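You operate a simulated robot arm through the tools that you are given. There is no shell and no other tool. Be economical: measure what you need, move in short steps, check, and stop when the job is done.

The job below is to be done with a simulated robot arm. You get a single attempt, and the scene is never put back.

## Task
Stack the 20 mm bearing box from the top of the cart on top of the 35 mm bearing box. Then take the shaft stub marked "9" from the top of the steel table and put it on the trial run card. Then take the gear oil bottle on the top of the steel table and put it away on the top of the small grey shelf. Then shut the weights drawer. Then put the rotor marked "47" from the rotors shelf on the top of the blue cabinet. Then open the table door, put the blue pad from the top of the tool stand on the upper shelf of the table cupboard and shut the door again. Then open the top right drawer, put the nut from the inside of the top right drawer on top of the number five disc and shut the drawer again. Do these in the order given. Set down upright: shaft stub, gear oil bottle, rotor.

The check looks at the end state, three seconds after you hand in, the way a careful person would. Anything else that was tipped, shoved, dropped, spilled or broken makes it a failure.

## Robot
A 6-joint arm with a two-finger parallel gripper on a trunk, on a base that drives. Base frame: it is fixed to the floor where the robot stands at the start and does not move with it; the origin is under the middle of the robot, x ahead of it, y to its left, z up; the surface under the hand at the start is at about z = 480. Units: mm, rad, N and s.
With the tool pointing down near the work surface it reaches from about 300 to 700 mm from the robot's upright axis, wherever it stands. Its first joint turns from -2.897 to 2.897 rad. Places, roughly: bearing box [500, 0, 500]; blue pad (10x7x3 cm) [-3400, 1900, 800]; gear oil bottle [0, 3750, 750]; number five disc [-5500, 1750, 1000]; nut (3x3x2 cm) [-1300, 4500, 700]; rotor [-1000, -2750, 1000]; shaft stub [0, 2750, 750]; table door [-4500, 4400, 400]; top of the blue cabinet [-400, -2700, 1300]; top of the small grey shelf (16x36 cm) [-2540, -2660, 1200]; top right drawer [-1300, 4400, 700]; trial run card [-500, 4750, 1000]; upper shelf of the table cupboard [-4500, 4700, 400]; weights drawer [200, 4400, 800]. Payload 4.1 kg.
The TCP is the grasp point between the finger pads, 23 mm short of the fingertips. In the tool frame z runs along the fingers and y along their closing line. Largest opening 94 mm; finger width 38, thickness 10; the body of the gripper, 54 by 96 mm, starts 39 mm behind the TCP.
Orientation is that of the tool frame in the base frame, as a unit quaternion [w, x, y, z]. With the fingers straight down and closing along the base's y, the tool's x points along the base's -x, its y along +y and its z along -z.

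## Interface
- The arm moves only by the tool step_arm. Its argument "commands" is a list of rows, each an object (a shift or turn left out is 0, a gripper value left out holds the last) with "turn": the turn, a rotation vector about the tool's x, y, z in rad, a list of three; "dp": the shift along the tool's x, y, z in mm, a list of three; "hand": the finger opening in mm, from 0 to 94. In form: [{"turn": [wx, wy, wz], "dp": [x, y, z], "hand": hand}, ...]. A call has 1 to 10 rows; each row is the pose to reach, as a shift and turn from the pose commanded when the call began, along the tool's axes at that moment. Each row takes 0.2 s and may step no farther than 50 mm and 0.15 rad from the row before; otherwise, or with a gripper value out of range, the whole call is refused. A pose out of reach is approached as far as the arm can. The call stops where the force on the tool passes 40 N (or 10 N more than at its start, if that is more) or the arm is blocked; 0.2 s more then pass. Each finger travels about 45 mm/s and halts on what it meets, pressing with about 35 N; the grip force reading is that of the motor and also rises with nothing between the fingers. The clock runs only during rows and for 0.2 s after the last one: add rows that repeat a pose to give the fingers time. It gives the time, the measured TCP pose, the force on the tool (base axes), the opening and the grip force at its end, in the units of the frame above (readings bear some noise), with the torque about the TCP (base axes, N m) and any sound that the robot's microphone picked up.
- Cameras (640 x 400 px; columns grow to the right, rows downward): "scene" is now at [4.8, 135.2, 1298.3]; the picture's right is [-0.44, -0.90, 0.00], its down [-0.73, 0.36, -0.58] and it looks along [0.52, -0.25, -0.82] (base axes); focal length 256 px, centre (320, 200). "wrist" rides on the gripper at [86, 16, -75] in the tool frame; the picture's right is [-0.18, 0.98, 0.00], its down [-0.58, -0.11, -0.81] and it looks along [-0.79, -0.15, 0.59] (tool axes); focal length 243 px, centre (320, 200). There is no depth. A picture from a camera that has moved, and an enlarged one, comes with that camera's place and axes in the base frame and with its lens.
- grab_frame(camera): a new picture of that camera. The clock stands still meanwhile.
- lift_body(by): slides the trunk up (or, below 0, down) by that many mm; the arm and the scene camera ride with it, the base frame stays. It gives what a move gives, with no picture.
- base_move(legs): drives the robot by 1 to 6 legs, each [ahead, turn to the left] in mm and rad, along the robot's own axes; the way and the turn of a leg run together, so that a leg with both is an arc; at most 1500 mm and 3.142 rad a leg. The arm and the cameras ride along, it lands a little off, and it stops where it bumps. It gives what a move gives.
- pan_tilt(pan, tilt): turns the head with the scene camera to pan (to the left, within 2.705 rad either way) and tilt (down, from -0.506 to 1.204), counted from straight ahead of the robot. It gives what a move gives.
- close_up(camera, box): a new picture of the part [left, top, right, bottom] of that camera's present view, enlarged. The clock stands still meanwhile.
- close_job(): hands the job in; it is judged then, once.

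Work in short steps. Places have to be worked out from the pictures, the camera data and where the tool is seen: move nearer, look again, correct. Check each grasp and each placing, and mend what went wrong. You have 493 turns and 246 pictures in all, those below and enlarged ones among them. Open the gripper and draw the arm clear of the work before you hand the job in, unless the task says otherwise; then end with one line.

The tools are called after ">>>" as name(argument=value, ...) on one line, values as JSON. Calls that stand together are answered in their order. step_arm: Moves the arm, as the interface text tells. Its arguments: {"type":"object","properties":{"commands":{"type":"array"}},"required":["commands"]} The other tools are called the same way: lift_body (by) slides the trunk up or down; base_move (legs) drives the base; pan_tilt (pan, tilt) turns the head that bears the scene camera; grab_frame (camera) takes a picture; close_up (camera, box) takes an enlarged picture of a part of a camera's view; close_job () hands the job in.

At the start:

```text
clock: 0.0
eef_pos: [456.4, -195.3, 741.4]
orientation: [-0.001, 0.0, 1.0, 0.001]
ft_force: [-0.9, -0.4, 0.0]
wrist_torque: [0.02, 0.02, 0.01]
width: 93.8
grasp_force: 0.1
trunk travel left (down, up): [-275.0, 315.0]
robot x, y, heading: [1.2, -1.3, 0.002]
head pan, tilt: [-0.456, 0.953]
```

scene: 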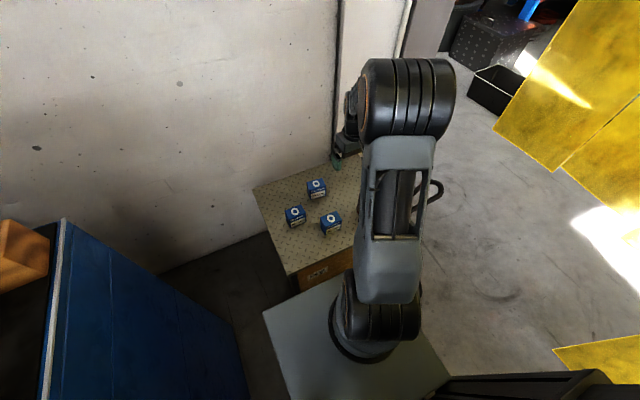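
wrist: 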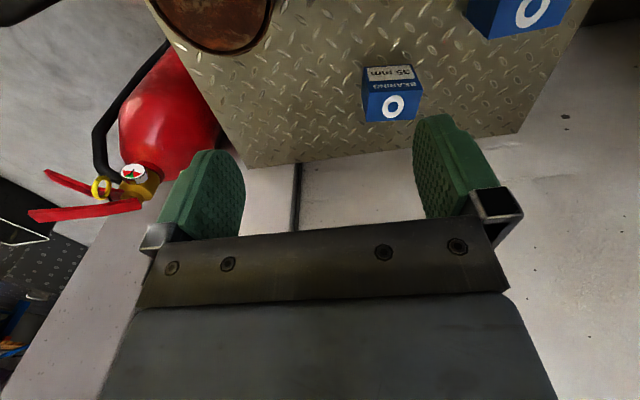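

The boxes are on the cart ahead; I look closer at them to read the labels.

>>> close_up(camera="scene", box=[240, 140, 400, 300])

>>> close_up(camera="wrist", box=[340, 0, 640, 150])

```text
2.50 times, centred on (320, 220) of scene
camera zoom: at [4.8, 135.2, 1298.3], right [-0.44, -0.9, 0.0], down [-0.73, 0.36, -0.58], along [0.52, -0.25, -0.82], focal length 641 px, centre (320, 150)
```

zoom: 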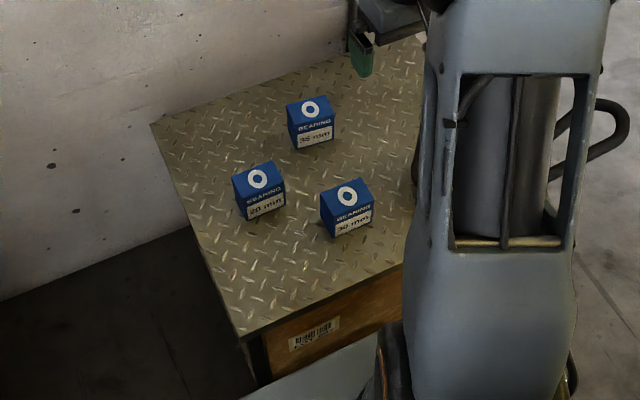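

```text
2.13 times, centred on (490, 75) of wrist
camera zoom: at [368.6, -177.3, 817.2], right [0.18, 0.98, 0.0], down [0.58, -0.11, 0.81], along [0.79, -0.15, -0.59], focal length 518 px, centre (-43, 467)
```

zoom: 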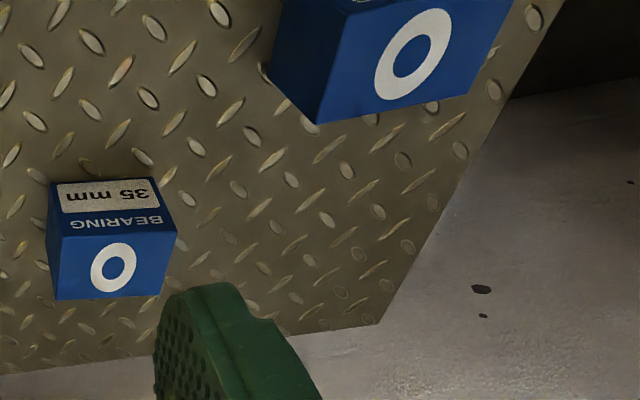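

I need the two lower labels for certain, so I enlarge them more.

>>> close_up(camera="scene", box=[280, 200, 350, 244])

```text
9.09 times, centred on (315, 222) of scene
camera zoom: at [4.8, 135.2, 1298.3], right [-0.44, -0.9, 0.0], down [-0.73, 0.36, -0.58], along [0.52, -0.25, -0.82], focal length 2332 px, centre (366, 0)
```

zoom: 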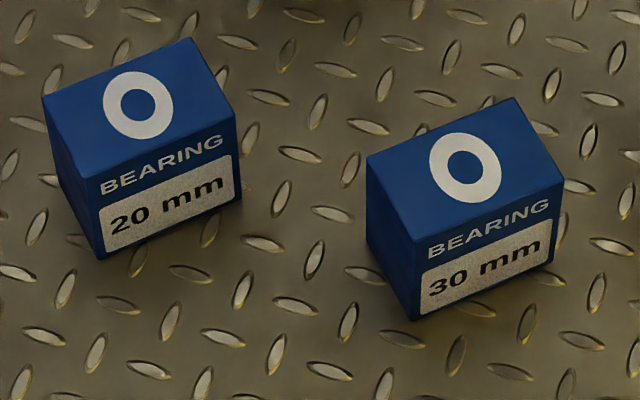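

The 20 mm box is the left one, about 41 × 62 × 58 mm and square to the base axes, centred near (480, 4). I move above it.

>>> step_arm(commands=[{"dp": [-5, 40, 16], "hand": 94}, {"dp": [-10, 80, 32]}, {"dp": [-14, 120, 48]}, {"dp": [-19, 160, 64]}, {"dp": [-24, 199, 80]}, {"dp": [-24, 199, 80]}])

>>> grab_frame(camera="wrist")

>>> grab_frame(camera="scene")

```text
clock: 1.4
eef_pos: [481.7, 4.5, 660.5]
orientation: [0.0, 0.0, 1.0, 0.0]
ft_force: [-0.8, 0.4, -0.3]
wrist_torque: [0.01, -0.04, -0.01]
width: 94.0
grasp_force: 0.0
trunk travel left (down, up): [-275.0, 315.0]
robot x, y, heading: [-1.9, -1.9, 0.0]
head pan, tilt: [-0.456, 0.953]
```

```text
240 pictures are left
camera wrist: at [392.8, 21.4, 735.8], right [0.18, 0.98, 0.0], down [0.58, -0.11, 0.81], along [0.79, -0.15, -0.59], focal length 243 px, centre (320, 200)
```

wrist: 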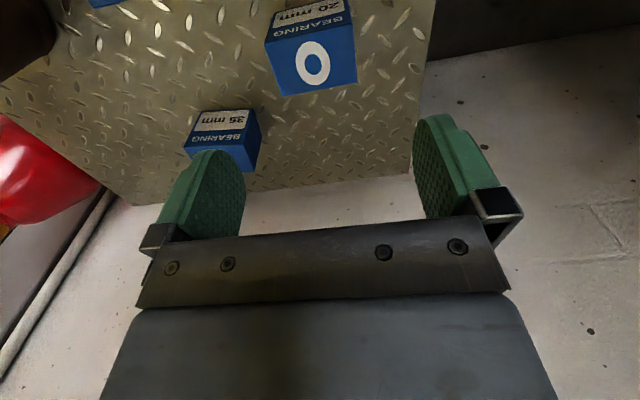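

```text
239 pictures are left
camera scene: at [4.9, 135.4, 1298.3], right [-0.44, -0.9, 0.0], down [-0.73, 0.36, -0.58], along [0.52, -0.25, -0.82], focal length 256 px, centre (320, 200)
```

scene: 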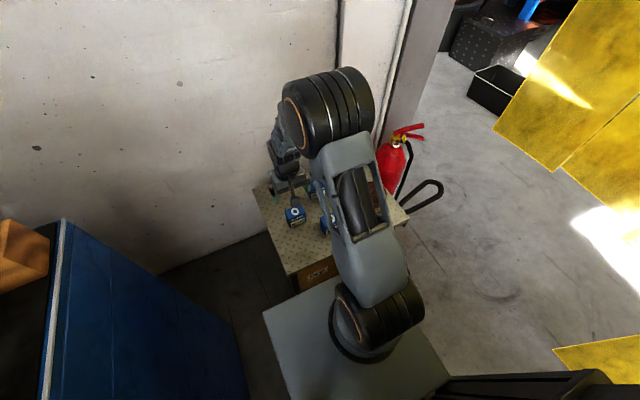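

The wrist view confirms the box at about (480, 1). I go down over it with the jaw open.

>>> step_arm(commands=[{"dp": [1, -3, 45]}, {"dp": [1, -3, 90]}, {"dp": [1, -3, 120]}, {"dp": [1, -3, 138]}, {"dp": [1, -3, 138]}])

>>> grab_frame(camera="wrist")

```text
clock: 2.6
eef_pos: [479.9, 2.6, 524.1]
orientation: [0.001, 0.0, 1.0, 0.0]
ft_force: [-0.1, -0.1, -0.7]
wrist_torque: [-0.02, -0.01, 0.03]
width: 93.9
grasp_force: 0.0
trunk travel left (down, up): [-275.0, 315.0]
robot x, y, heading: [0.2, -3.5, 0.004]
head pan, tilt: [-0.456, 0.953]
```

```text
238 pictures are left
camera wrist: at [391.8, 18.5, 598.6], right [0.18, 0.98, 0.0], down [0.58, -0.11, 0.81], along [0.79, -0.15, -0.59], focal length 243 px, centre (320, 200)
```

wrist: 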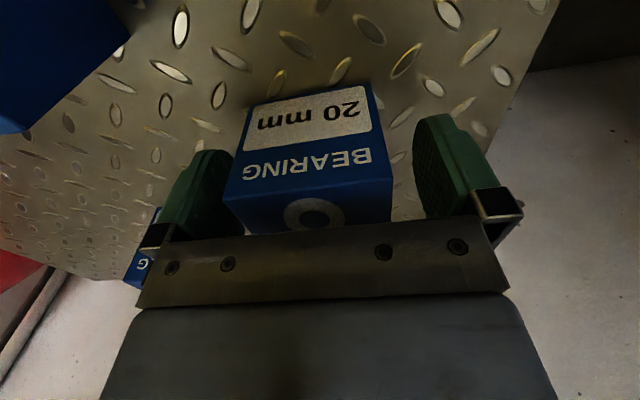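

The box sits between the pads. I close on it and lift.

>>> step_arm(commands=[{"hand": 70}, {"hand": 50}, {"hand": 50}, {"hand": 50}, {"hand": 50}])

>>> step_arm(commands=[{"dp": [0, 0, -40]}, {"dp": [0, 0, -85]}, {"dp": [0, 0, -120]}, {"dp": [0, 0, -120]}])

>>> grab_frame(camera="wrist")

```text
clock: 3.8
eef_pos: [479.1, 2.1, 524.4]
orientation: [-0.001, 0.0, 1.0, 0.0]
ft_force: [0.5, 0.5, 0.0]
wrist_torque: [0.02, 0.02, 0.0]
width: 63.4
grasp_force: 35.1
trunk travel left (down, up): [-275.0, 315.0]
robot x, y, heading: [0.9, -1.8, 0.003]
head pan, tilt: [-0.456, 0.953]
```

```text
clock: 4.8
eef_pos: [480.4, 1.0, 643.0]
orientation: [-0.001, 0.0, 1.0, 0.001]
ft_force: [0.3, -0.8, -1.5]
wrist_torque: [-0.04, 0.01, 0.0]
width: 63.6
grasp_force: 34.8
trunk travel left (down, up): [-275.0, 315.0]
robot x, y, heading: [0.0, -2.2, -0.001]
head pan, tilt: [-0.456, 0.953]
```

```text
237 pictures are left
camera wrist: at [391.6, 18.1, 719.1], right [0.18, 0.98, 0.0], down [0.58, -0.11, 0.81], along [0.79, -0.15, -0.59], focal length 243 px, centre (320, 200)
```

wrist: 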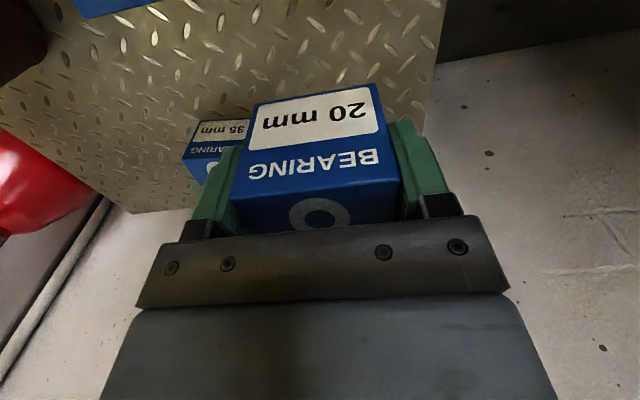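

Held, width 63.5 mm. I shift sideways so the 35 mm box is visible ahead of the held one and measure it.

>>> step_arm(commands=[{"dp": [0, -40, -20]}, {"dp": [5, -80, -40]}, {"dp": [10, -118, -60]}, {"dp": [10, -118, -60]}])

>>> grab_frame(camera="wrist")

>>> close_up(camera="scene", box=[260, 150, 380, 250])

```text
clock: 5.8
eef_pos: [470.2, -116.6, 703.9]
orientation: [0.0, -0.001, 1.0, 0.0]
ft_force: [0.3, 0.7, -1.4]
wrist_torque: [-0.03, -0.02, -0.04]
width: 63.8
grasp_force: 34.8
trunk travel left (down, up): [-275.0, 315.0]
robot x, y, heading: [-2.1, 1.6, -0.005]
head pan, tilt: [-0.456, 0.953]
```

```text
236 pictures are left
camera wrist: at [382.5, -99.9, 778.8], right [0.18, 0.98, 0.0], down [0.58, -0.11, 0.81], along [0.79, -0.15, -0.59], focal length 243 px, centre (320, 200)
```

wrist: 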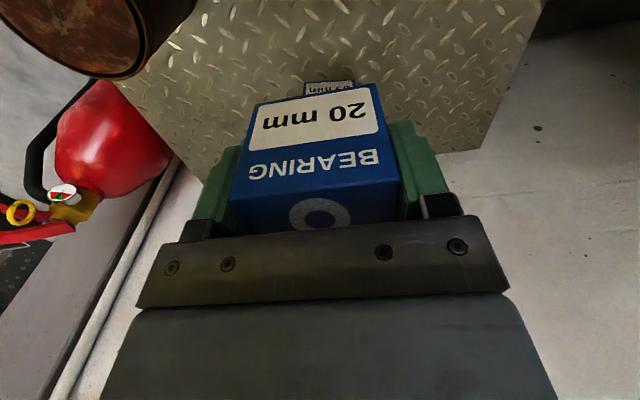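

```text
4.00 times, centred on (320, 200) of scene
camera zoom: at [4.8, 135.1, 1298.3], right [-0.44, -0.9, 0.0], down [-0.73, 0.36, -0.58], along [0.52, -0.25, -0.82], focal length 1026 px, centre (320, 200)
```

zoom: 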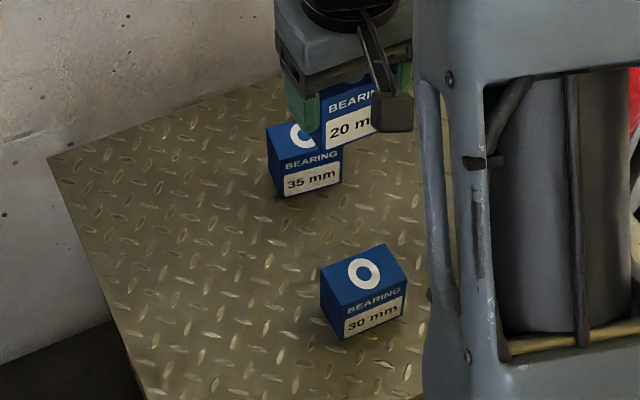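

The 35 mm box seems turned a bit in yaw. I move aside and enlarge it in the scene view to measure its angle.

>>> step_arm(commands=[{"dp": [10, 45, -5]}, {"dp": [20, 90, -10]}, {"dp": [20, 120, -10]}, {"dp": [20, 120, -10]}])

>>> close_up(camera="scene", box=[290, 165, 354, 205])

>>> close_up(camera="wrist", box=[130, 0, 290, 200])

```text
clock: 6.8
eef_pos: [449.6, 3.7, 713.7]
orientation: [0.0, 0.001, 1.0, 0.001]
ft_force: [0.8, -0.8, -0.9]
wrist_torque: [0.0, 0.01, 0.01]
width: 63.7
grasp_force: 34.7
trunk travel left (down, up): [-275.0, 315.0]
robot x, y, heading: [-2.1, 1.4, 0.001]
head pan, tilt: [-0.456, 0.953]
```

```text
10.00 times, centred on (322, 185) of scene
camera zoom: at [4.9, 135.4, 1298.3], right [-0.44, -0.9, 0.0], down [-0.73, 0.36, -0.58], along [0.52, -0.25, -0.82], focal length 2565 px, centre (300, 350)
```

zoom: 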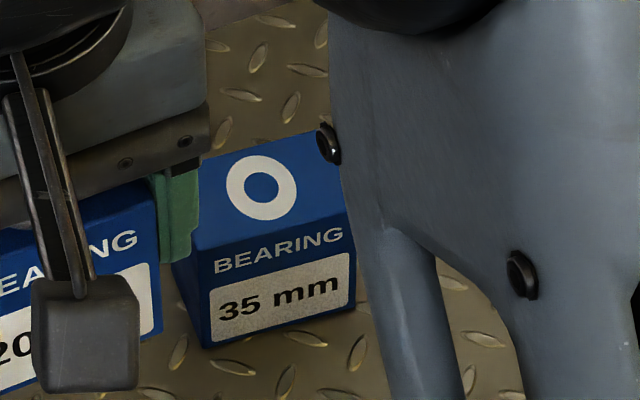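

```text
2.00 times, centred on (210, 100) of wrist
camera zoom: at [360.9, 21.1, 788.7], right [0.18, 0.98, 0.0], down [0.58, -0.11, 0.81], along [0.79, -0.15, -0.59], focal length 485 px, centre (540, 400)
```

zoom: 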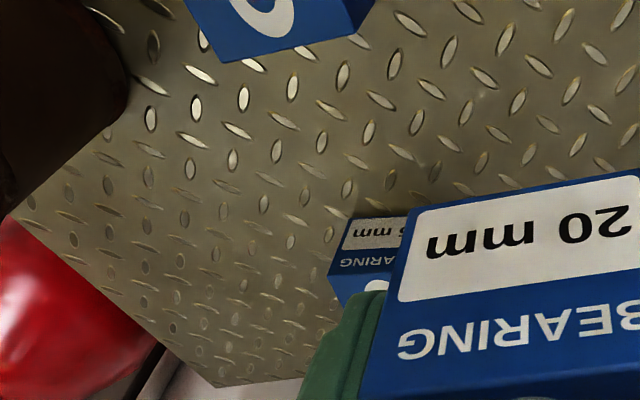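

The 35 mm box is centred near (561, -118), turned about -0.11 rad. I carry the held box above it, aligned to its yaw.

>>> step_arm(commands=[{"dp": [-28, -30, 0], "turn": [0, 0, 0.03]}, {"dp": [-56, -61, 0], "turn": [0, 0, 0.06]}, {"dp": [-84, -91, 20], "turn": [0, 0, 0.09]}, {"dp": [-111, -122, 50], "turn": [0, 0, 0.11]}, {"dp": [-111, -122, 70], "turn": [0, 0, 0.11]}, {"dp": [-111, -122, 70], "turn": [0, 0, 0.11]}])

>>> grab_frame(camera="wrist")

>>> close_up(camera="scene", box=[280, 145, 376, 205])

```text
refused: row 4 steps farther than a row can; nothing moved
```

```text
232 pictures are left
camera wrist: at [360.9, 21.1, 788.7], right [0.18, 0.98, 0.0], down [0.58, -0.11, 0.81], along [0.79, -0.15, -0.59], focal length 243 px, centre (320, 200)
```

wrist: 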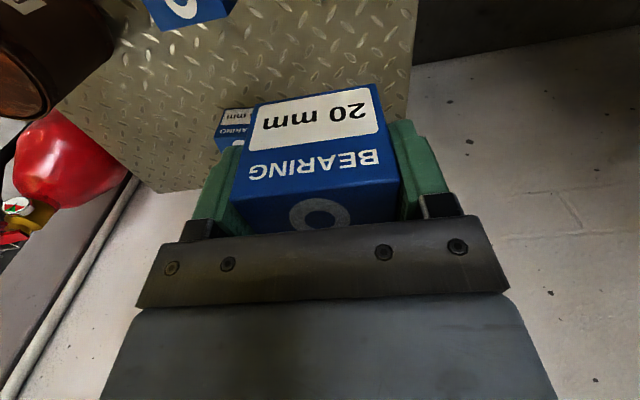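

```text
6.67 times, centred on (328, 175) of scene
camera zoom: at [4.9, 135.4, 1298.3], right [-0.44, -0.9, 0.0], down [-0.73, 0.36, -0.58], along [0.52, -0.25, -0.82], focal length 1710 px, centre (267, 367)
```

zoom: 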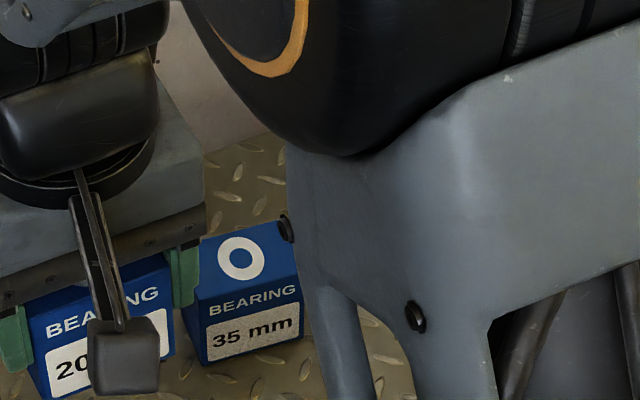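

One row was too long; I repeat with smaller rows (and will not bundle pictures with risky moves).

>>> step_arm(commands=[{"dp": [-28, -30, 0], "turn": [0, 0, 0.03]}, {"dp": [-56, -61, 0], "turn": [0, 0, 0.06]}, {"dp": [-84, -91, 10], "turn": [0, 0, 0.09]}, {"dp": [-111, -122, 30], "turn": [0, 0, 0.11]}, {"dp": [-111, -122, 60], "turn": [0, 0, 0.11]}, {"dp": [-111, -122, 70], "turn": [0, 0, 0.11]}, {"dp": [-111, -122, 70], "turn": [0, 0, 0.11]}])

>>> close_up(camera="scene", box=[280, 145, 376, 205])

```text
clock: 8.4
eef_pos: [560.6, -119.0, 644.0]
orientation: [0.001, 0.055, 0.999, 0.0]
ft_force: [-0.7, -0.1, -1.4]
wrist_torque: [0.02, -0.02, 0.0]
width: 63.9
grasp_force: 35.3
trunk travel left (down, up): [-275.0, 315.0]
robot x, y, heading: [0.7, 1.3, -0.0]
head pan, tilt: [-0.456, 0.953]
```

```text
6.67 times, centred on (328, 175) of scene
camera zoom: at [4.9, 135.2, 1298.3], right [-0.44, -0.9, 0.0], down [-0.73, 0.36, -0.58], along [0.52, -0.25, -0.82], focal length 1710 px, centre (267, 367)
```

zoom: 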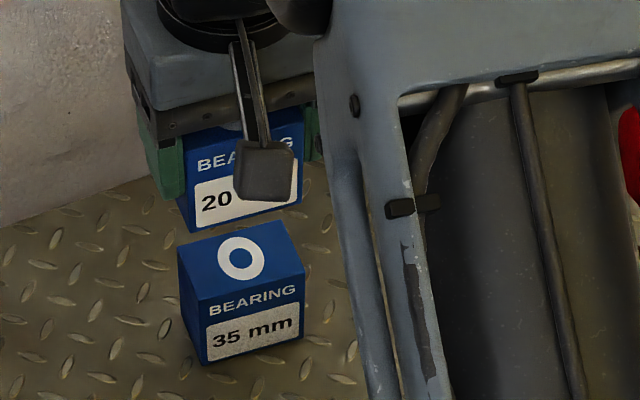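

The held box is lined up over the 35 mm box. I lower it, the last part slowly until contact.

>>> step_arm(commands=[{"dp": [0, 0, 30]}, {"dp": [0, 0, 46]}, {"dp": [0, 0, 50]}, {"dp": [0, 0, 52]}, {"dp": [0, 0, 52]}])

>>> close_up(camera="scene", box=[280, 145, 376, 205])

```text
clock: 9.6
eef_pos: [561.3, -118.0, 592.3]
orientation: [0.0, 0.055, 0.998, 0.0]
ft_force: [-0.2, 0.6, -0.9]
wrist_torque: [-0.03, 0.01, -0.05]
width: 63.6
grasp_force: 35.1
trunk travel left (down, up): [-275.0, 315.0]
robot x, y, heading: [3.8, 1.1, -0.0]
head pan, tilt: [-0.456, 0.953]
```

```text
6.67 times, centred on (328, 175) of scene
camera zoom: at [4.9, 135.2, 1298.3], right [-0.44, -0.9, 0.0], down [-0.73, 0.36, -0.58], along [0.52, -0.25, -0.82], focal length 1710 px, centre (267, 367)
```

zoom: 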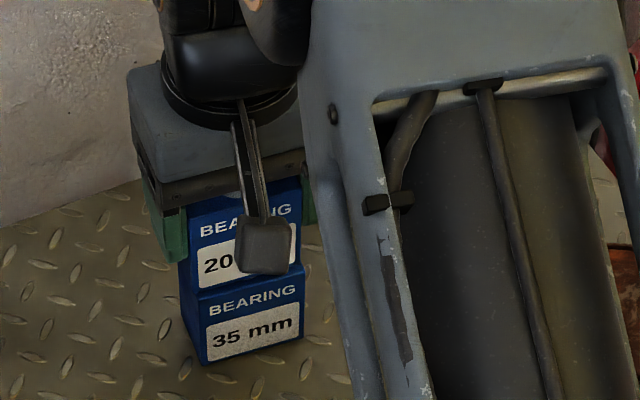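

Very near contact. I inch down in 1.5 mm steps.

>>> step_arm(commands=[{"dp": [0, 0, 1.5]}, {"dp": [0, 0, 3]}, {"dp": [0, 0, 4.5]}, {"dp": [0, 0, 4.5]}])

```text
clock: 10.6
eef_pos: [560.4, -117.7, 587.1]
orientation: [0.0, 0.056, 0.998, 0.0]
ft_force: [0.1, 0.3, -0.9]
wrist_torque: [0.02, 0.02, 0.0]
width: 64.0
grasp_force: 34.8
trunk travel left (down, up): [-275.0, 315.0]
robot x, y, heading: [-0.2, 4.6, 0.001]
head pan, tilt: [-0.456, 0.953]
```

No contact yet; I keep inching.

>>> step_arm(commands=[{"dp": [0, 0, 1]}, {"dp": [0, 0, 2]}, {"dp": [0, 0, 2]}])

>>> step_arm(commands=[{"dp": [0, 0, 1]}, {"dp": [0, 0, 2]}, {"dp": [0, 0, 2]}])

```text
clock: 11.4
eef_pos: [562.0, -117.3, 587.5]
orientation: [0.002, 0.055, 0.998, 0.0]
ft_force: [-4.4, 1.3, 19.4]
wrist_torque: [0.18, 0.54, -0.02]
width: 63.7
grasp_force: 34.9
trunk travel left (down, up): [-275.0, 315.0]
robot x, y, heading: [3.2, -1.0, 0.006]
head pan, tilt: [-0.456, 0.953]
```

```text
clock: 12.2
eef_pos: [560.6, -118.4, 586.1]
orientation: [0.003, 0.055, 0.999, -0.001]
ft_force: [-1.2, 1.7, 39.5]
wrist_torque: [0.09, 0.28, 0.02]
width: 63.7
grasp_force: 35.1
trunk travel left (down, up): [-275.0, 315.0]
robot x, y, heading: [-0.6, -3.1, 0.0]
head pan, tilt: [-0.456, 0.953]
```

Contact at about 586.5. I ease back, open, and rise.

>>> step_arm(commands=[{"dp": [0, 0, -2]}, {"dp": [0, 0, -2.5], "hand": 80}, {"dp": [0, 0, -2.5], "hand": 88}, {"dp": [0, 0, -2.5], "hand": 88}])

>>> step_arm(commands=[{"dp": [0, 0, -30]}, {"dp": [0, 0, -70]}, {"dp": [0, 0, -110]}, {"dp": [0, 0, -150]}, {"dp": [40, 0, -170]}, {"dp": [80, 0, -170]}])

>>> close_up(camera="scene", box=[240, 140, 400, 240])

```text
clock: 13.2
eef_pos: [560.7, -117.7, 586.3]
orientation: [0.0, 0.055, 0.998, -0.001]
ft_force: [0.5, -0.1, 0.8]
wrist_torque: [0.0, -0.02, 0.0]
width: 87.9
grasp_force: 0.0
trunk travel left (down, up): [-275.0, 315.0]
robot x, y, heading: [0.9, -1.3, 0.006]
head pan, tilt: [-0.456, 0.953]
```

```text
clock: 14.6
eef_pos: [480.1, -108.7, 755.9]
orientation: [0.001, 0.055, 0.999, -0.001]
ft_force: [0.8, -0.2, 0.5]
wrist_torque: [0.01, 0.02, 0.01]
width: 87.7
grasp_force: 0.0
trunk travel left (down, up): [-275.0, 315.0]
robot x, y, heading: [1.1, -1.2, -0.003]
head pan, tilt: [-0.456, 0.953]
```

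```text
4.00 times, centred on (320, 190) of scene
camera zoom: at [5.0, 135.2, 1298.3], right [-0.44, -0.9, 0.0], down [-0.73, 0.36, -0.58], along [0.52, -0.25, -0.82], focal length 1026 px, centre (320, 240)
```

zoom: 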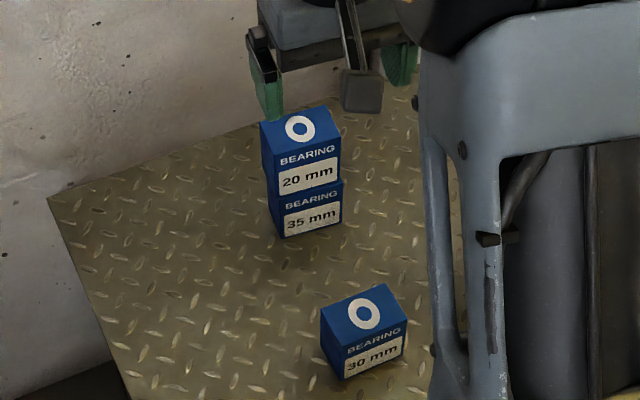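

The stack stands well. Now I tuck the arm and look around before driving.

>>> step_arm(commands=[{"dp": [22, 20, -19], "turn": [0, 0, -0.03]}, {"dp": [44, 39, -38], "turn": [0, 0, -0.06]}, {"dp": [66, 58, -57], "turn": [0, 0, -0.09]}, {"dp": [88, 77, -76], "turn": [0, 0, -0.11]}, {"dp": [111, 97, -94], "turn": [0, 0, -0.11]}, {"dp": [111, 97, -120], "turn": [0, 0, -0.11]}])

>>> pan_tilt(pan=1.57, tilt=0.4)

>>> grab_frame(camera="scene")

```text
clock: 16.0
eef_pos: [380.5, -1.7, 876.1]
orientation: [0.0, 0.0, 1.0, 0.0]
ft_force: [-0.9, -0.3, 0.2]
wrist_torque: [-0.02, 0.03, -0.02]
width: 88.1
grasp_force: 0.1
trunk travel left (down, up): [-275.0, 315.0]
robot x, y, heading: [-1.9, 1.4, -0.002]
head pan, tilt: [-0.456, 0.953]
```

```text
clock: 17.9
eef_pos: [381.3, 0.6, 876.3]
orientation: [0.0, 0.0, 1.0, 0.0]
ft_force: [-0.1, -0.6, -0.4]
wrist_torque: [0.0, 0.02, -0.01]
width: 88.0
grasp_force: 0.0
trunk travel left (down, up): [-275.0, 315.0]
robot x, y, heading: [-1.0, 1.7, 0.001]
head pan, tilt: [1.571, 0.4]
```

```text
227 pictures are left
camera scene: at [-60.3, 259.8, 1345.2], right [1.0, 0.0, 0.0], down [0.0, -0.39, -0.92], along [0.0, 0.92, -0.39], focal length 256 px, centre (320, 200)
```

scene: 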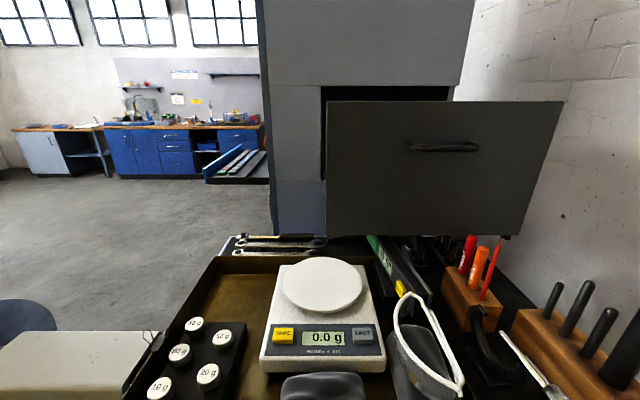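

Things stand close on the left. I look to other sides to map the room.

>>> pan_tilt(pan=2.6, tilt=0.3)

>>> grab_frame(camera="scene")

>>> pan_tilt(pan=-2.6, tilt=0.3)

>>> grab_frame(camera="scene")

>>> pan_tilt(pan=-1.3, tilt=0.3)

>>> grab_frame(camera="scene")

```text
clock: 19.2
eef_pos: [381.4, -0.7, 876.3]
orientation: [-0.001, 0.001, 1.0, 0.0]
ft_force: [-0.7, 0.1, 0.4]
wrist_torque: [0.03, -0.02, 0.01]
width: 88.0
grasp_force: 0.1
trunk travel left (down, up): [-275.0, 315.0]
robot x, y, heading: [0.6, -3.7, -0.006]
head pan, tilt: [2.601, 0.3]
```

```text
226 pictures are left
camera scene: at [-140.3, 215.3, 1354.5], right [0.52, 0.86, 0.0], down [0.25, -0.15, -0.96], along [-0.82, 0.49, -0.3], focal length 256 px, centre (320, 200)
```

scene: 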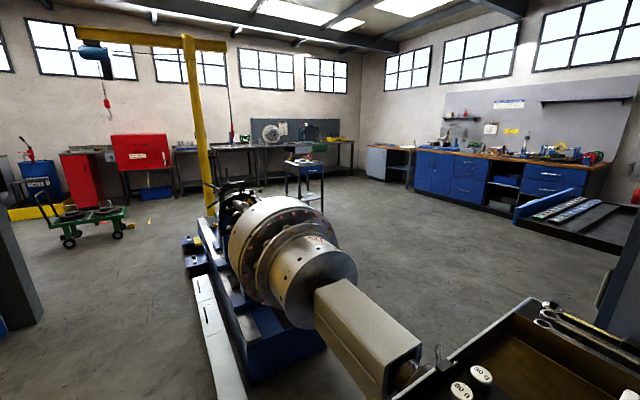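

```text
clock: 23.3
eef_pos: [381.3, -1.4, 876.4]
orientation: [0.0, 0.0, 1.0, -0.001]
ft_force: [-0.3, 0.7, 0.2]
wrist_torque: [0.02, -0.03, -0.01]
width: 88.2
grasp_force: 0.1
trunk travel left (down, up): [-275.0, 315.0]
robot x, y, heading: [1.8, 1.2, 0.003]
head pan, tilt: [-2.601, 0.3]
```

```text
225 pictures are left
camera scene: at [-140.3, 119.1, 1354.5], right [-0.52, 0.86, 0.0], down [0.25, 0.15, -0.96], along [-0.82, -0.49, -0.3], focal length 256 px, centre (320, 200)
```

scene: 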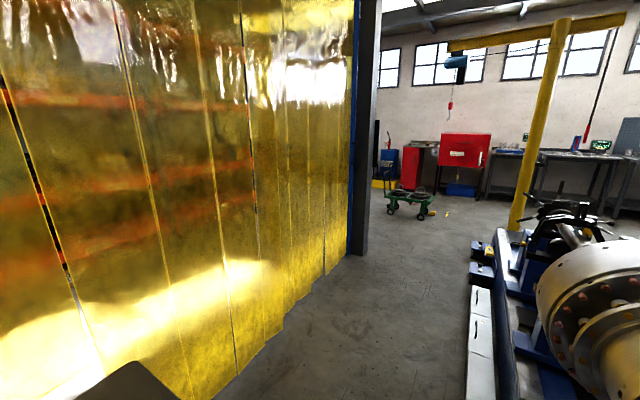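

```text
clock: 24.8
eef_pos: [380.8, -1.6, 875.6]
orientation: [0.001, 0.0, 1.0, 0.001]
ft_force: [-0.3, 0.3, -0.7]
wrist_torque: [0.02, -0.01, 0.0]
width: 87.8
grasp_force: 0.1
trunk travel left (down, up): [-275.0, 315.0]
robot x, y, heading: [3.3, 1.6, 0.006]
head pan, tilt: [-1.3, 0.3]
```

```text
224 pictures are left
camera scene: at [-35.4, 77.2, 1354.5], right [-0.96, -0.27, 0.0], down [-0.08, 0.28, -0.96], along [0.25, -0.92, -0.3], focal length 256 px, centre (320, 200)
```

scene: 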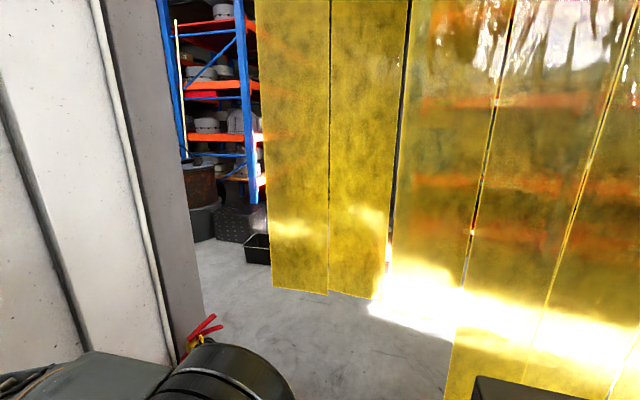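

The way out is backward (-x): a corridor between the balancing machine (y > 300) and the strip curtain (y ≈ -830). I back out on a slight diagonal.

>>> base_move(legs=[[-250, 0], [0, 0.2], [-1250, 0], [0, -0.2]])

>>> pan_tilt(pan=2.4, tilt=0.4)

>>> grab_frame(camera="scene")

```text
clock: 34.0
eef_pos: [-1098.1, -248.6, 876.5]
orientation: [0.0, 0.002, 1.0, 0.0]
ft_force: [-0.8, -0.1, 0.1]
wrist_torque: [0.0, -0.01, -0.01]
width: 87.9
grasp_force: 0.0
trunk travel left (down, up): [-275.0, 315.0]
robot x, y, heading: [-1480.9, -242.7, -0.001]
head pan, tilt: [-1.3, 0.3]
```

```text
clock: 37.1
eef_pos: [-1098.4, -249.3, 875.3]
orientation: [0.0, 0.003, 1.0, 0.001]
ft_force: [1.2, -0.7, -1.0]
wrist_torque: [0.04, 0.0, -0.01]
width: 88.1
grasp_force: 0.0
trunk travel left (down, up): [-275.0, 315.0]
robot x, y, heading: [-1478.7, -246.0, -0.005]
head pan, tilt: [2.4, 0.4]
```

```text
223 pictures are left
camera scene: at [-1607.9, -16.9, 1345.2], right [0.68, 0.73, 0.0], down [0.29, -0.26, -0.92], along [-0.68, 0.62, -0.39], focal length 256 px, centre (320, 200)
```

scene: 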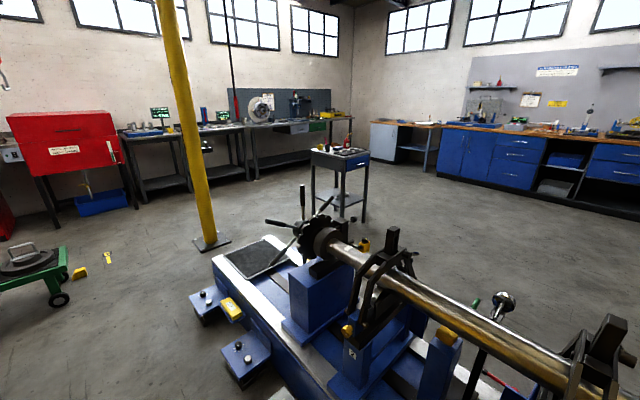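

The machine reaches to x≈-3300, with a hoist post near (-3900, 640) and a trolley and chocks beyond. I back up further and look again.

>>> base_move(legs=[[-1300, 0]])

>>> pan_tilt(pan=2.6, tilt=0.75)

>>> grab_frame(camera="scene")

>>> pan_tilt(pan=1.9, tilt=0.6)

>>> grab_frame(camera="scene")

```text
clock: 43.7
eef_pos: [-2405.6, -243.1, 876.5]
orientation: [0.0, 0.004, 1.0, 0.0]
ft_force: [0.1, 0.2, 0.4]
wrist_torque: [-0.02, -0.01, -0.01]
width: 88.4
grasp_force: 0.1
trunk travel left (down, up): [-275.0, 315.0]
robot x, y, heading: [-2788.1, -241.7, -0.011]
head pan, tilt: [2.4, 0.4]
```

```text
clock: 44.5
eef_pos: [-2405.6, -243.1, 876.9]
orientation: [0.0, 0.005, 1.0, 0.0]
ft_force: [-0.1, -0.2, 1.4]
wrist_torque: [0.01, 0.0, 0.01]
width: 87.8
grasp_force: 0.0
trunk travel left (down, up): [-275.0, 315.0]
robot x, y, heading: [-2783.4, -240.8, -0.011]
head pan, tilt: [2.601, 0.75]
```

```text
222 pictures are left
camera scene: at [-2916.4, -28.7, 1314.2], right [0.52, 0.85, 0.0], down [0.58, -0.36, -0.73], along [-0.62, 0.38, -0.68], focal length 256 px, centre (320, 200)
```

scene: 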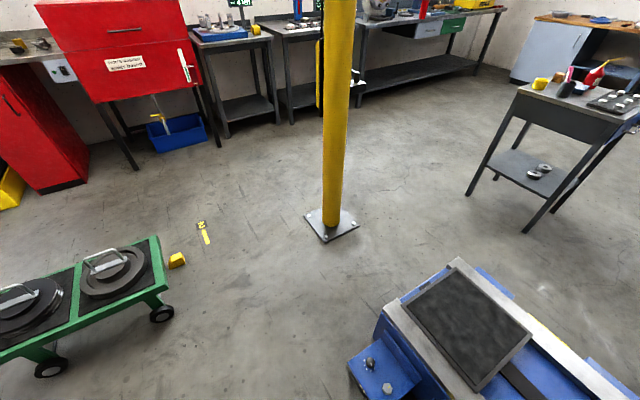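

```text
clock: 45.6
eef_pos: [-2404.4, -244.4, 876.2]
orientation: [0.0, 0.004, 1.0, 0.0]
ft_force: [-0.6, 0.4, -0.5]
wrist_torque: [-0.04, 0.02, 0.0]
width: 88.1
grasp_force: 0.1
trunk travel left (down, up): [-275.0, 315.0]
robot x, y, heading: [-2787.6, -237.6, -0.005]
head pan, tilt: [1.901, 0.6]
```

```text
221 pictures are left
camera scene: at [-2873.7, 11.8, 1327.0], right [0.95, 0.32, 0.0], down [0.18, -0.54, -0.82], along [-0.26, 0.78, -0.57], focal length 256 px, centre (320, 200)
```

scene: 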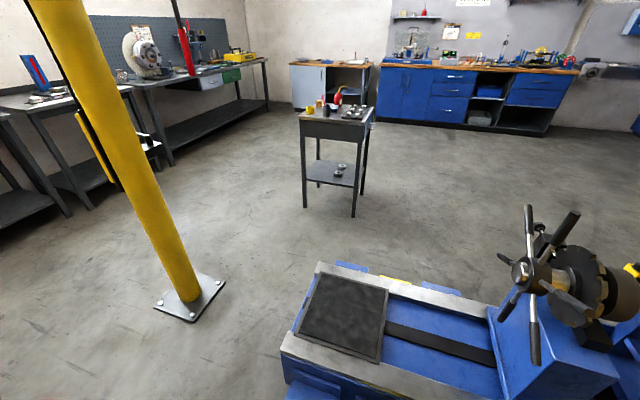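

The gap between machine end and post is about 500 mm; south of the post there is about 600 mm to a tape on the floor. I check my own base footprint.

>>> pan_tilt(pan=-0.6, tilt=1.2)

>>> grab_frame(camera="scene")

>>> pan_tilt(pan=2.0, tilt=1.2)

>>> grab_frame(camera="scene")

```text
clock: 47.8
eef_pos: [-2406.3, -243.5, 877.4]
orientation: [0.0, 0.004, 1.0, 0.0]
ft_force: [0.1, -0.2, -0.4]
wrist_torque: [0.02, -0.03, 0.02]
width: 88.0
grasp_force: 0.1
trunk travel left (down, up): [-275.0, 315.0]
robot x, y, heading: [-2782.3, -238.7, -0.011]
head pan, tilt: [-0.6, 1.201]
```

```text
220 pictures are left
camera scene: at [-2799.8, -103.9, 1282.4], right [-0.57, -0.82, 0.0], down [-0.77, 0.53, -0.36], along [0.3, -0.21, -0.93], focal length 256 px, centre (320, 200)
```

scene: 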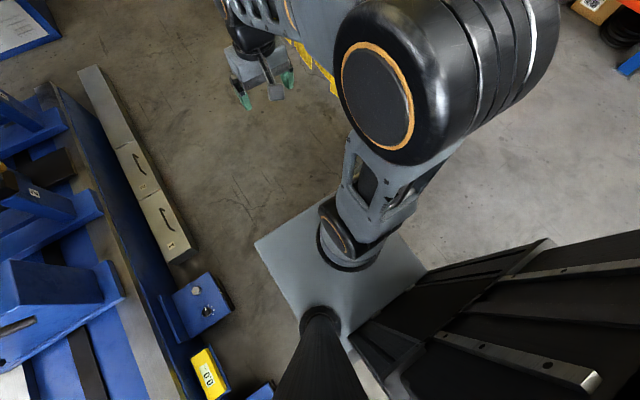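

```text
clock: 50.2
eef_pos: [-2404.7, -243.6, 876.9]
orientation: [0.001, 0.005, 1.0, 0.001]
ft_force: [1.3, -0.6, 0.6]
wrist_torque: [-0.02, -0.01, 0.01]
width: 87.9
grasp_force: 0.1
trunk travel left (down, up): [-275.0, 315.0]
robot x, y, heading: [-2783.9, -242.8, -0.006]
head pan, tilt: [2.0, 1.201]
```

```text
219 pictures are left
camera scene: at [-2868.5, -21.0, 1282.4], right [0.91, 0.41, 0.0], down [0.38, -0.85, -0.36], along [-0.15, 0.33, -0.93], focal length 256 px, centre (320, 200)
```

scene: 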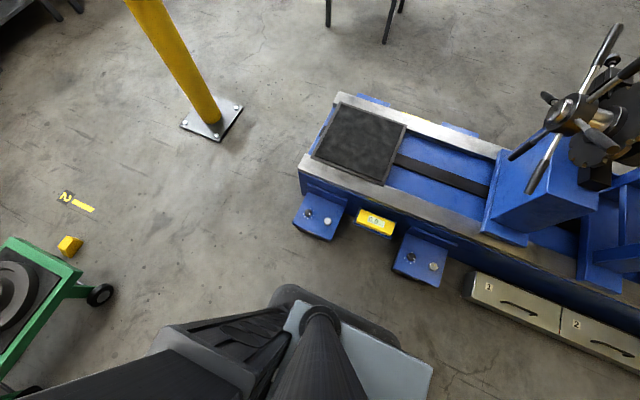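

A route south and west of the post keeps about 80 mm clearance each side. I back up along that diagonal.

>>> base_move(legs=[[-365, 0], [0, -0.43], [-1490, 0]])

>>> pan_tilt(pan=2.0, tilt=0.4)

>>> grab_frame(camera="scene")

```text
clock: 60.8
eef_pos: [-4160.3, 234.0, 875.6]
orientation: [0.0, 0.218, 0.976, 0.0]
ft_force: [1.2, 0.1, -0.8]
wrist_torque: [0.01, 0.0, 0.01]
width: 88.0
grasp_force: 0.0
trunk travel left (down, up): [-275.0, 315.0]
robot x, y, heading: [-4501.6, 397.6, -0.436]
head pan, tilt: [2.0, 1.201]
```

```text
clock: 61.9
eef_pos: [-4159.7, 235.3, 876.9]
orientation: [0.0, 0.218, 0.976, 0.0]
ft_force: [-0.1, 0.1, -0.7]
wrist_torque: [-0.02, 0.02, 0.01]
width: 88.1
grasp_force: 0.1
trunk travel left (down, up): [-275.0, 315.0]
robot x, y, heading: [-4505.9, 396.0, -0.441]
head pan, tilt: [2.0, 0.4]
```

```text
218 pictures are left
camera scene: at [-4487.2, 666.9, 1345.2], right [1.0, -0.01, 0.0], down [0.0, -0.39, -0.92], along [0.01, 0.92, -0.39], focal length 256 px, centre (320, 200)
```

scene: 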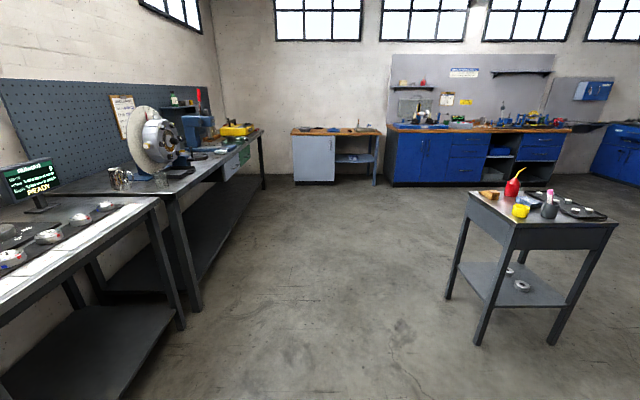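

Clear floor ahead to the north. I turn north, drive to y≈2750, turn east.

>>> base_move(legs=[[0, 2.01], [1200, 0], [1150, 0], [0, -1.57], [1500, 0]])

>>> pan_tilt(pan=0, tilt=0.35)

>>> grab_frame(camera="scene")

```text
clock: 89.2
eef_pos: [-2619.6, 2750.9, 876.7]
orientation: [0.001, 0.0, 1.0, 0.001]
ft_force: [-0.6, -0.6, 0.9]
wrist_torque: [-0.01, 0.02, -0.02]
width: 87.9
grasp_force: 0.1
trunk travel left (down, up): [-275.0, 315.0]
robot x, y, heading: [-3000.5, 2752.3, -0.001]
head pan, tilt: [2.0, 0.4]
```

```text
clock: 91.1
eef_pos: [-2620.8, 2751.2, 876.0]
orientation: [0.001, 0.001, 1.0, 0.0]
ft_force: [0.0, -0.1, 0.3]
wrist_torque: [0.01, 0.04, -0.01]
width: 88.0
grasp_force: 0.0
trunk travel left (down, up): [-275.0, 315.0]
robot x, y, heading: [-3001.4, 2751.8, -0.005]
head pan, tilt: [0.0, 0.351]
```

```text
217 pictures are left
camera scene: at [-2969.2, 2919.2, 1349.8], right [0.0, -1.0, 0.0], down [-0.34, 0.0, -0.94], along [0.94, 0.0, -0.34], focal length 256 px, centre (320, 200)
```

scene: 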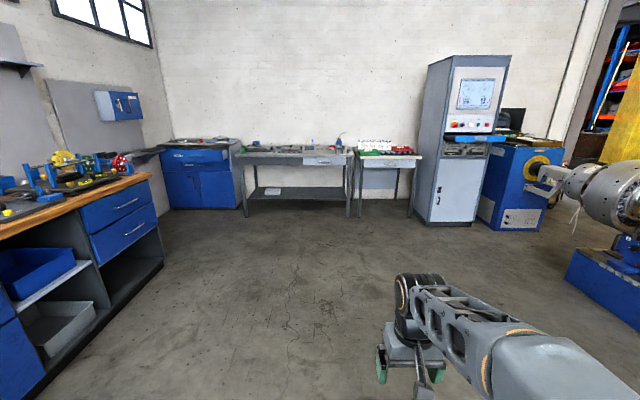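

The steel table spans about y 2550–3900 along the east wall, front edge near x≈50. I approach.

>>> base_move(legs=[[1200, 0], [900, 0]])

>>> pan_tilt(pan=0.0, tilt=0.55)

>>> grab_frame(camera="scene")

```text
clock: 101.5
eef_pos: [-526.1, 2742.0, 876.3]
orientation: [0.0, 0.004, 1.0, 0.0]
ft_force: [-0.1, -0.1, 0.6]
wrist_torque: [-0.01, 0.01, -0.01]
width: 88.0
grasp_force: 0.0
trunk travel left (down, up): [-275.0, 315.0]
robot x, y, heading: [-908.6, 2742.7, -0.008]
head pan, tilt: [0.0, 0.351]
```

```text
clock: 102.2
eef_pos: [-525.7, 2741.1, 875.4]
orientation: [0.0, 0.004, 1.0, 0.001]
ft_force: [-0.1, 0.2, 0.5]
wrist_torque: [-0.02, -0.01, 0.0]
width: 87.9
grasp_force: 0.1
trunk travel left (down, up): [-275.0, 315.0]
robot x, y, heading: [-907.6, 2746.6, -0.01]
head pan, tilt: [0.0, 0.55]
```

```text
216 pictures are left
camera scene: at [-877.0, 2910.9, 1331.6], right [-0.01, -1.0, 0.0], down [-0.52, 0.0, -0.85], along [0.85, -0.01, -0.52], focal length 256 px, centre (320, 200)
```

scene: 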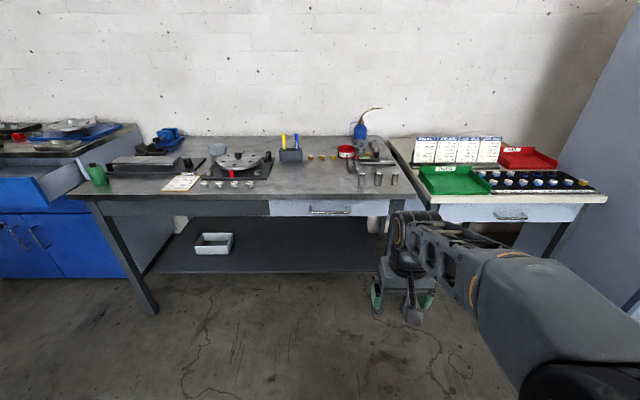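

The stubs stand at the right end of the table. I zoom in to read them.

>>> close_up(camera="scene", box=[330, 130, 420, 195])

>>> close_up(camera="scene", box=[80, 110, 300, 220])

```text
6.15 times, centred on (375, 162) of scene
camera zoom: at [-877.0, 2910.9, 1331.6], right [-0.01, -1.0, 0.0], down [-0.52, 0.0, -0.85], along [0.85, -0.01, -0.52], focal length 1578 px, centre (-18, 431)
```

zoom: 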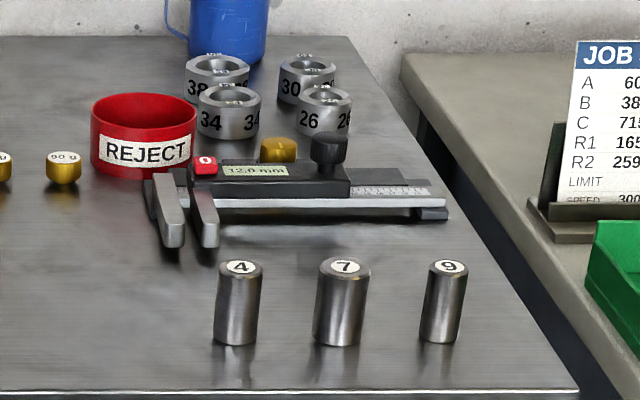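

```text
2.91 times, centred on (190, 165) of scene
camera zoom: at [-877.0, 2910.9, 1331.6], right [-0.01, -1.0, 0.0], down [-0.52, 0.0, -0.85], along [0.85, -0.01, -0.52], focal length 746 px, centre (698, 302)
```

zoom: 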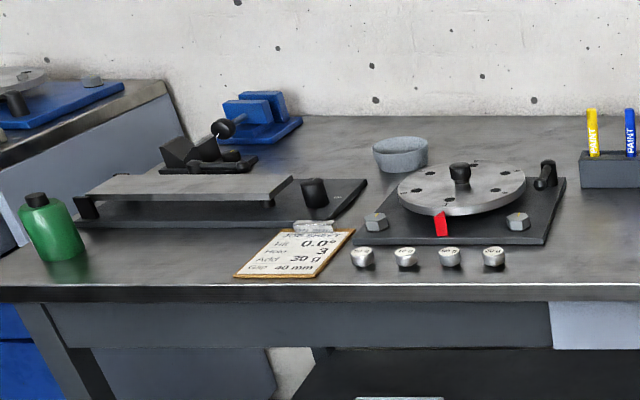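

Stub "9" is the right-hand one, near (220, 2535). I raise the trunk, and drive closer.

>>> lift_body(by=260)

>>> base_move(legs=[[600, 0]])

>>> pan_tilt(pan=-0.3, tilt=0.9)

>>> grab_frame(camera="scene")

>>> grab_frame(camera="wrist")

```text
clock: 104.9
eef_pos: [-526.6, 2740.9, 1136.0]
orientation: [0.0, 0.004, 1.0, 0.0]
ft_force: [-0.1, -0.1, 0.2]
wrist_torque: [0.02, 0.0, 0.01]
width: 88.0
grasp_force: 0.0
trunk travel left (down, up): [-535.0, 55.0]
robot x, y, heading: [-904.6, 2742.5, -0.001]
head pan, tilt: [0.0, 0.55]
```

```text
clock: 108.3
eef_pos: [74.2, 2733.7, 1135.5]
orientation: [0.0, 0.004, 1.0, 0.0]
ft_force: [0.3, 0.4, -0.7]
wrist_torque: [-0.02, 0.01, 0.04]
width: 88.0
grasp_force: 0.2
trunk travel left (down, up): [-535.0, 55.0]
robot x, y, heading: [-308.5, 2739.9, -0.011]
head pan, tilt: [0.0, 0.55]
```

```text
clock: 109.1
eef_pos: [74.2, 2735.1, 1136.5]
orientation: [0.0, 0.005, 1.0, 0.0]
ft_force: [-0.1, 0.0, 0.1]
wrist_torque: [-0.01, 0.0, 0.01]
width: 88.1
grasp_force: 0.1
trunk travel left (down, up): [-535.0, 55.0]
robot x, y, heading: [-307.8, 2739.2, -0.01]
head pan, tilt: [-0.3, 0.901]
```

```text
213 pictures are left
camera scene: at [-294.4, 2883.8, 1562.3], right [-0.3, -0.95, 0.0], down [-0.75, 0.24, -0.62], along [0.59, -0.19, -0.78], focal length 256 px, centre (320, 200)
```

scene: 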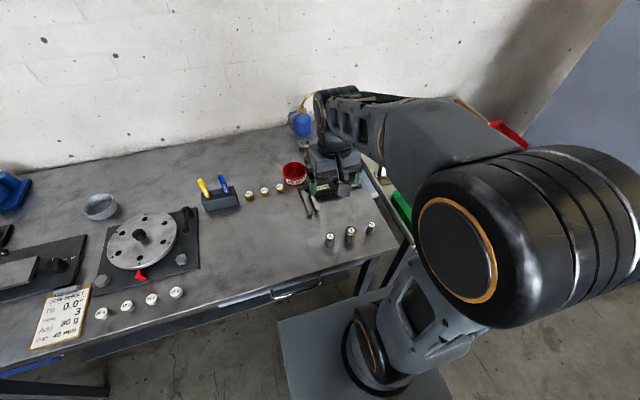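

```text
212 pictures are left
camera wrist: at [-14.1, 2752.3, 1211.6], right [0.19, 0.98, 0.0], down [0.58, -0.11, 0.81], along [0.79, -0.16, -0.59], focal length 243 px, centre (320, 200)
```

wrist: 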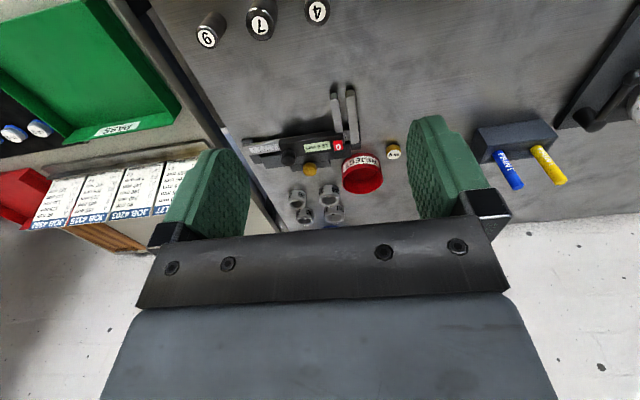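

I need better accuracy, so I enlarge both views around the stubs.

>>> close_up(camera="scene", box=[300, 190, 420, 265])

>>> close_up(camera="wrist", box=[180, 0, 340, 100])

```text
5.33 times, centred on (360, 228) of scene
camera zoom: at [-294.4, 2883.8, 1562.3], right [-0.3, -0.95, 0.0], down [-0.75, 0.24, -0.62], along [0.59, -0.19, -0.78], focal length 1368 px, centre (107, 53)
```

zoom: 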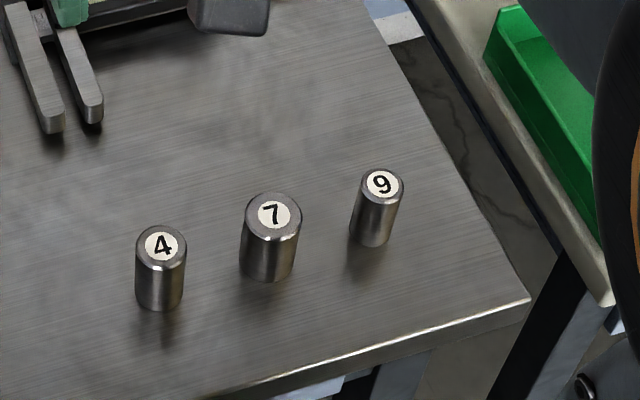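

```text
4.00 times, centred on (260, 50) of wrist
camera zoom: at [-14.1, 2752.3, 1211.6], right [0.19, 0.98, 0.0], down [0.58, -0.11, 0.81], along [0.79, -0.16, -0.59], focal length 970 px, centre (560, 800)
```

zoom: 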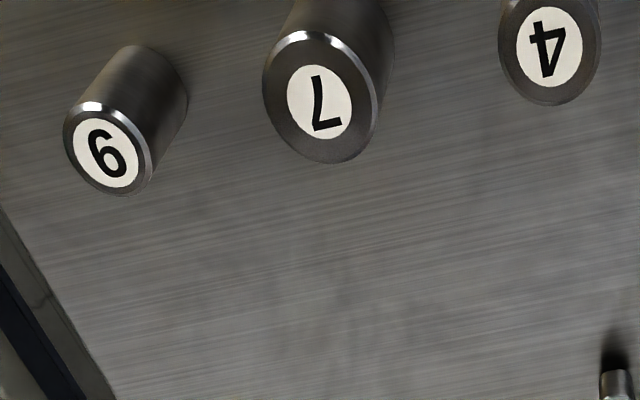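

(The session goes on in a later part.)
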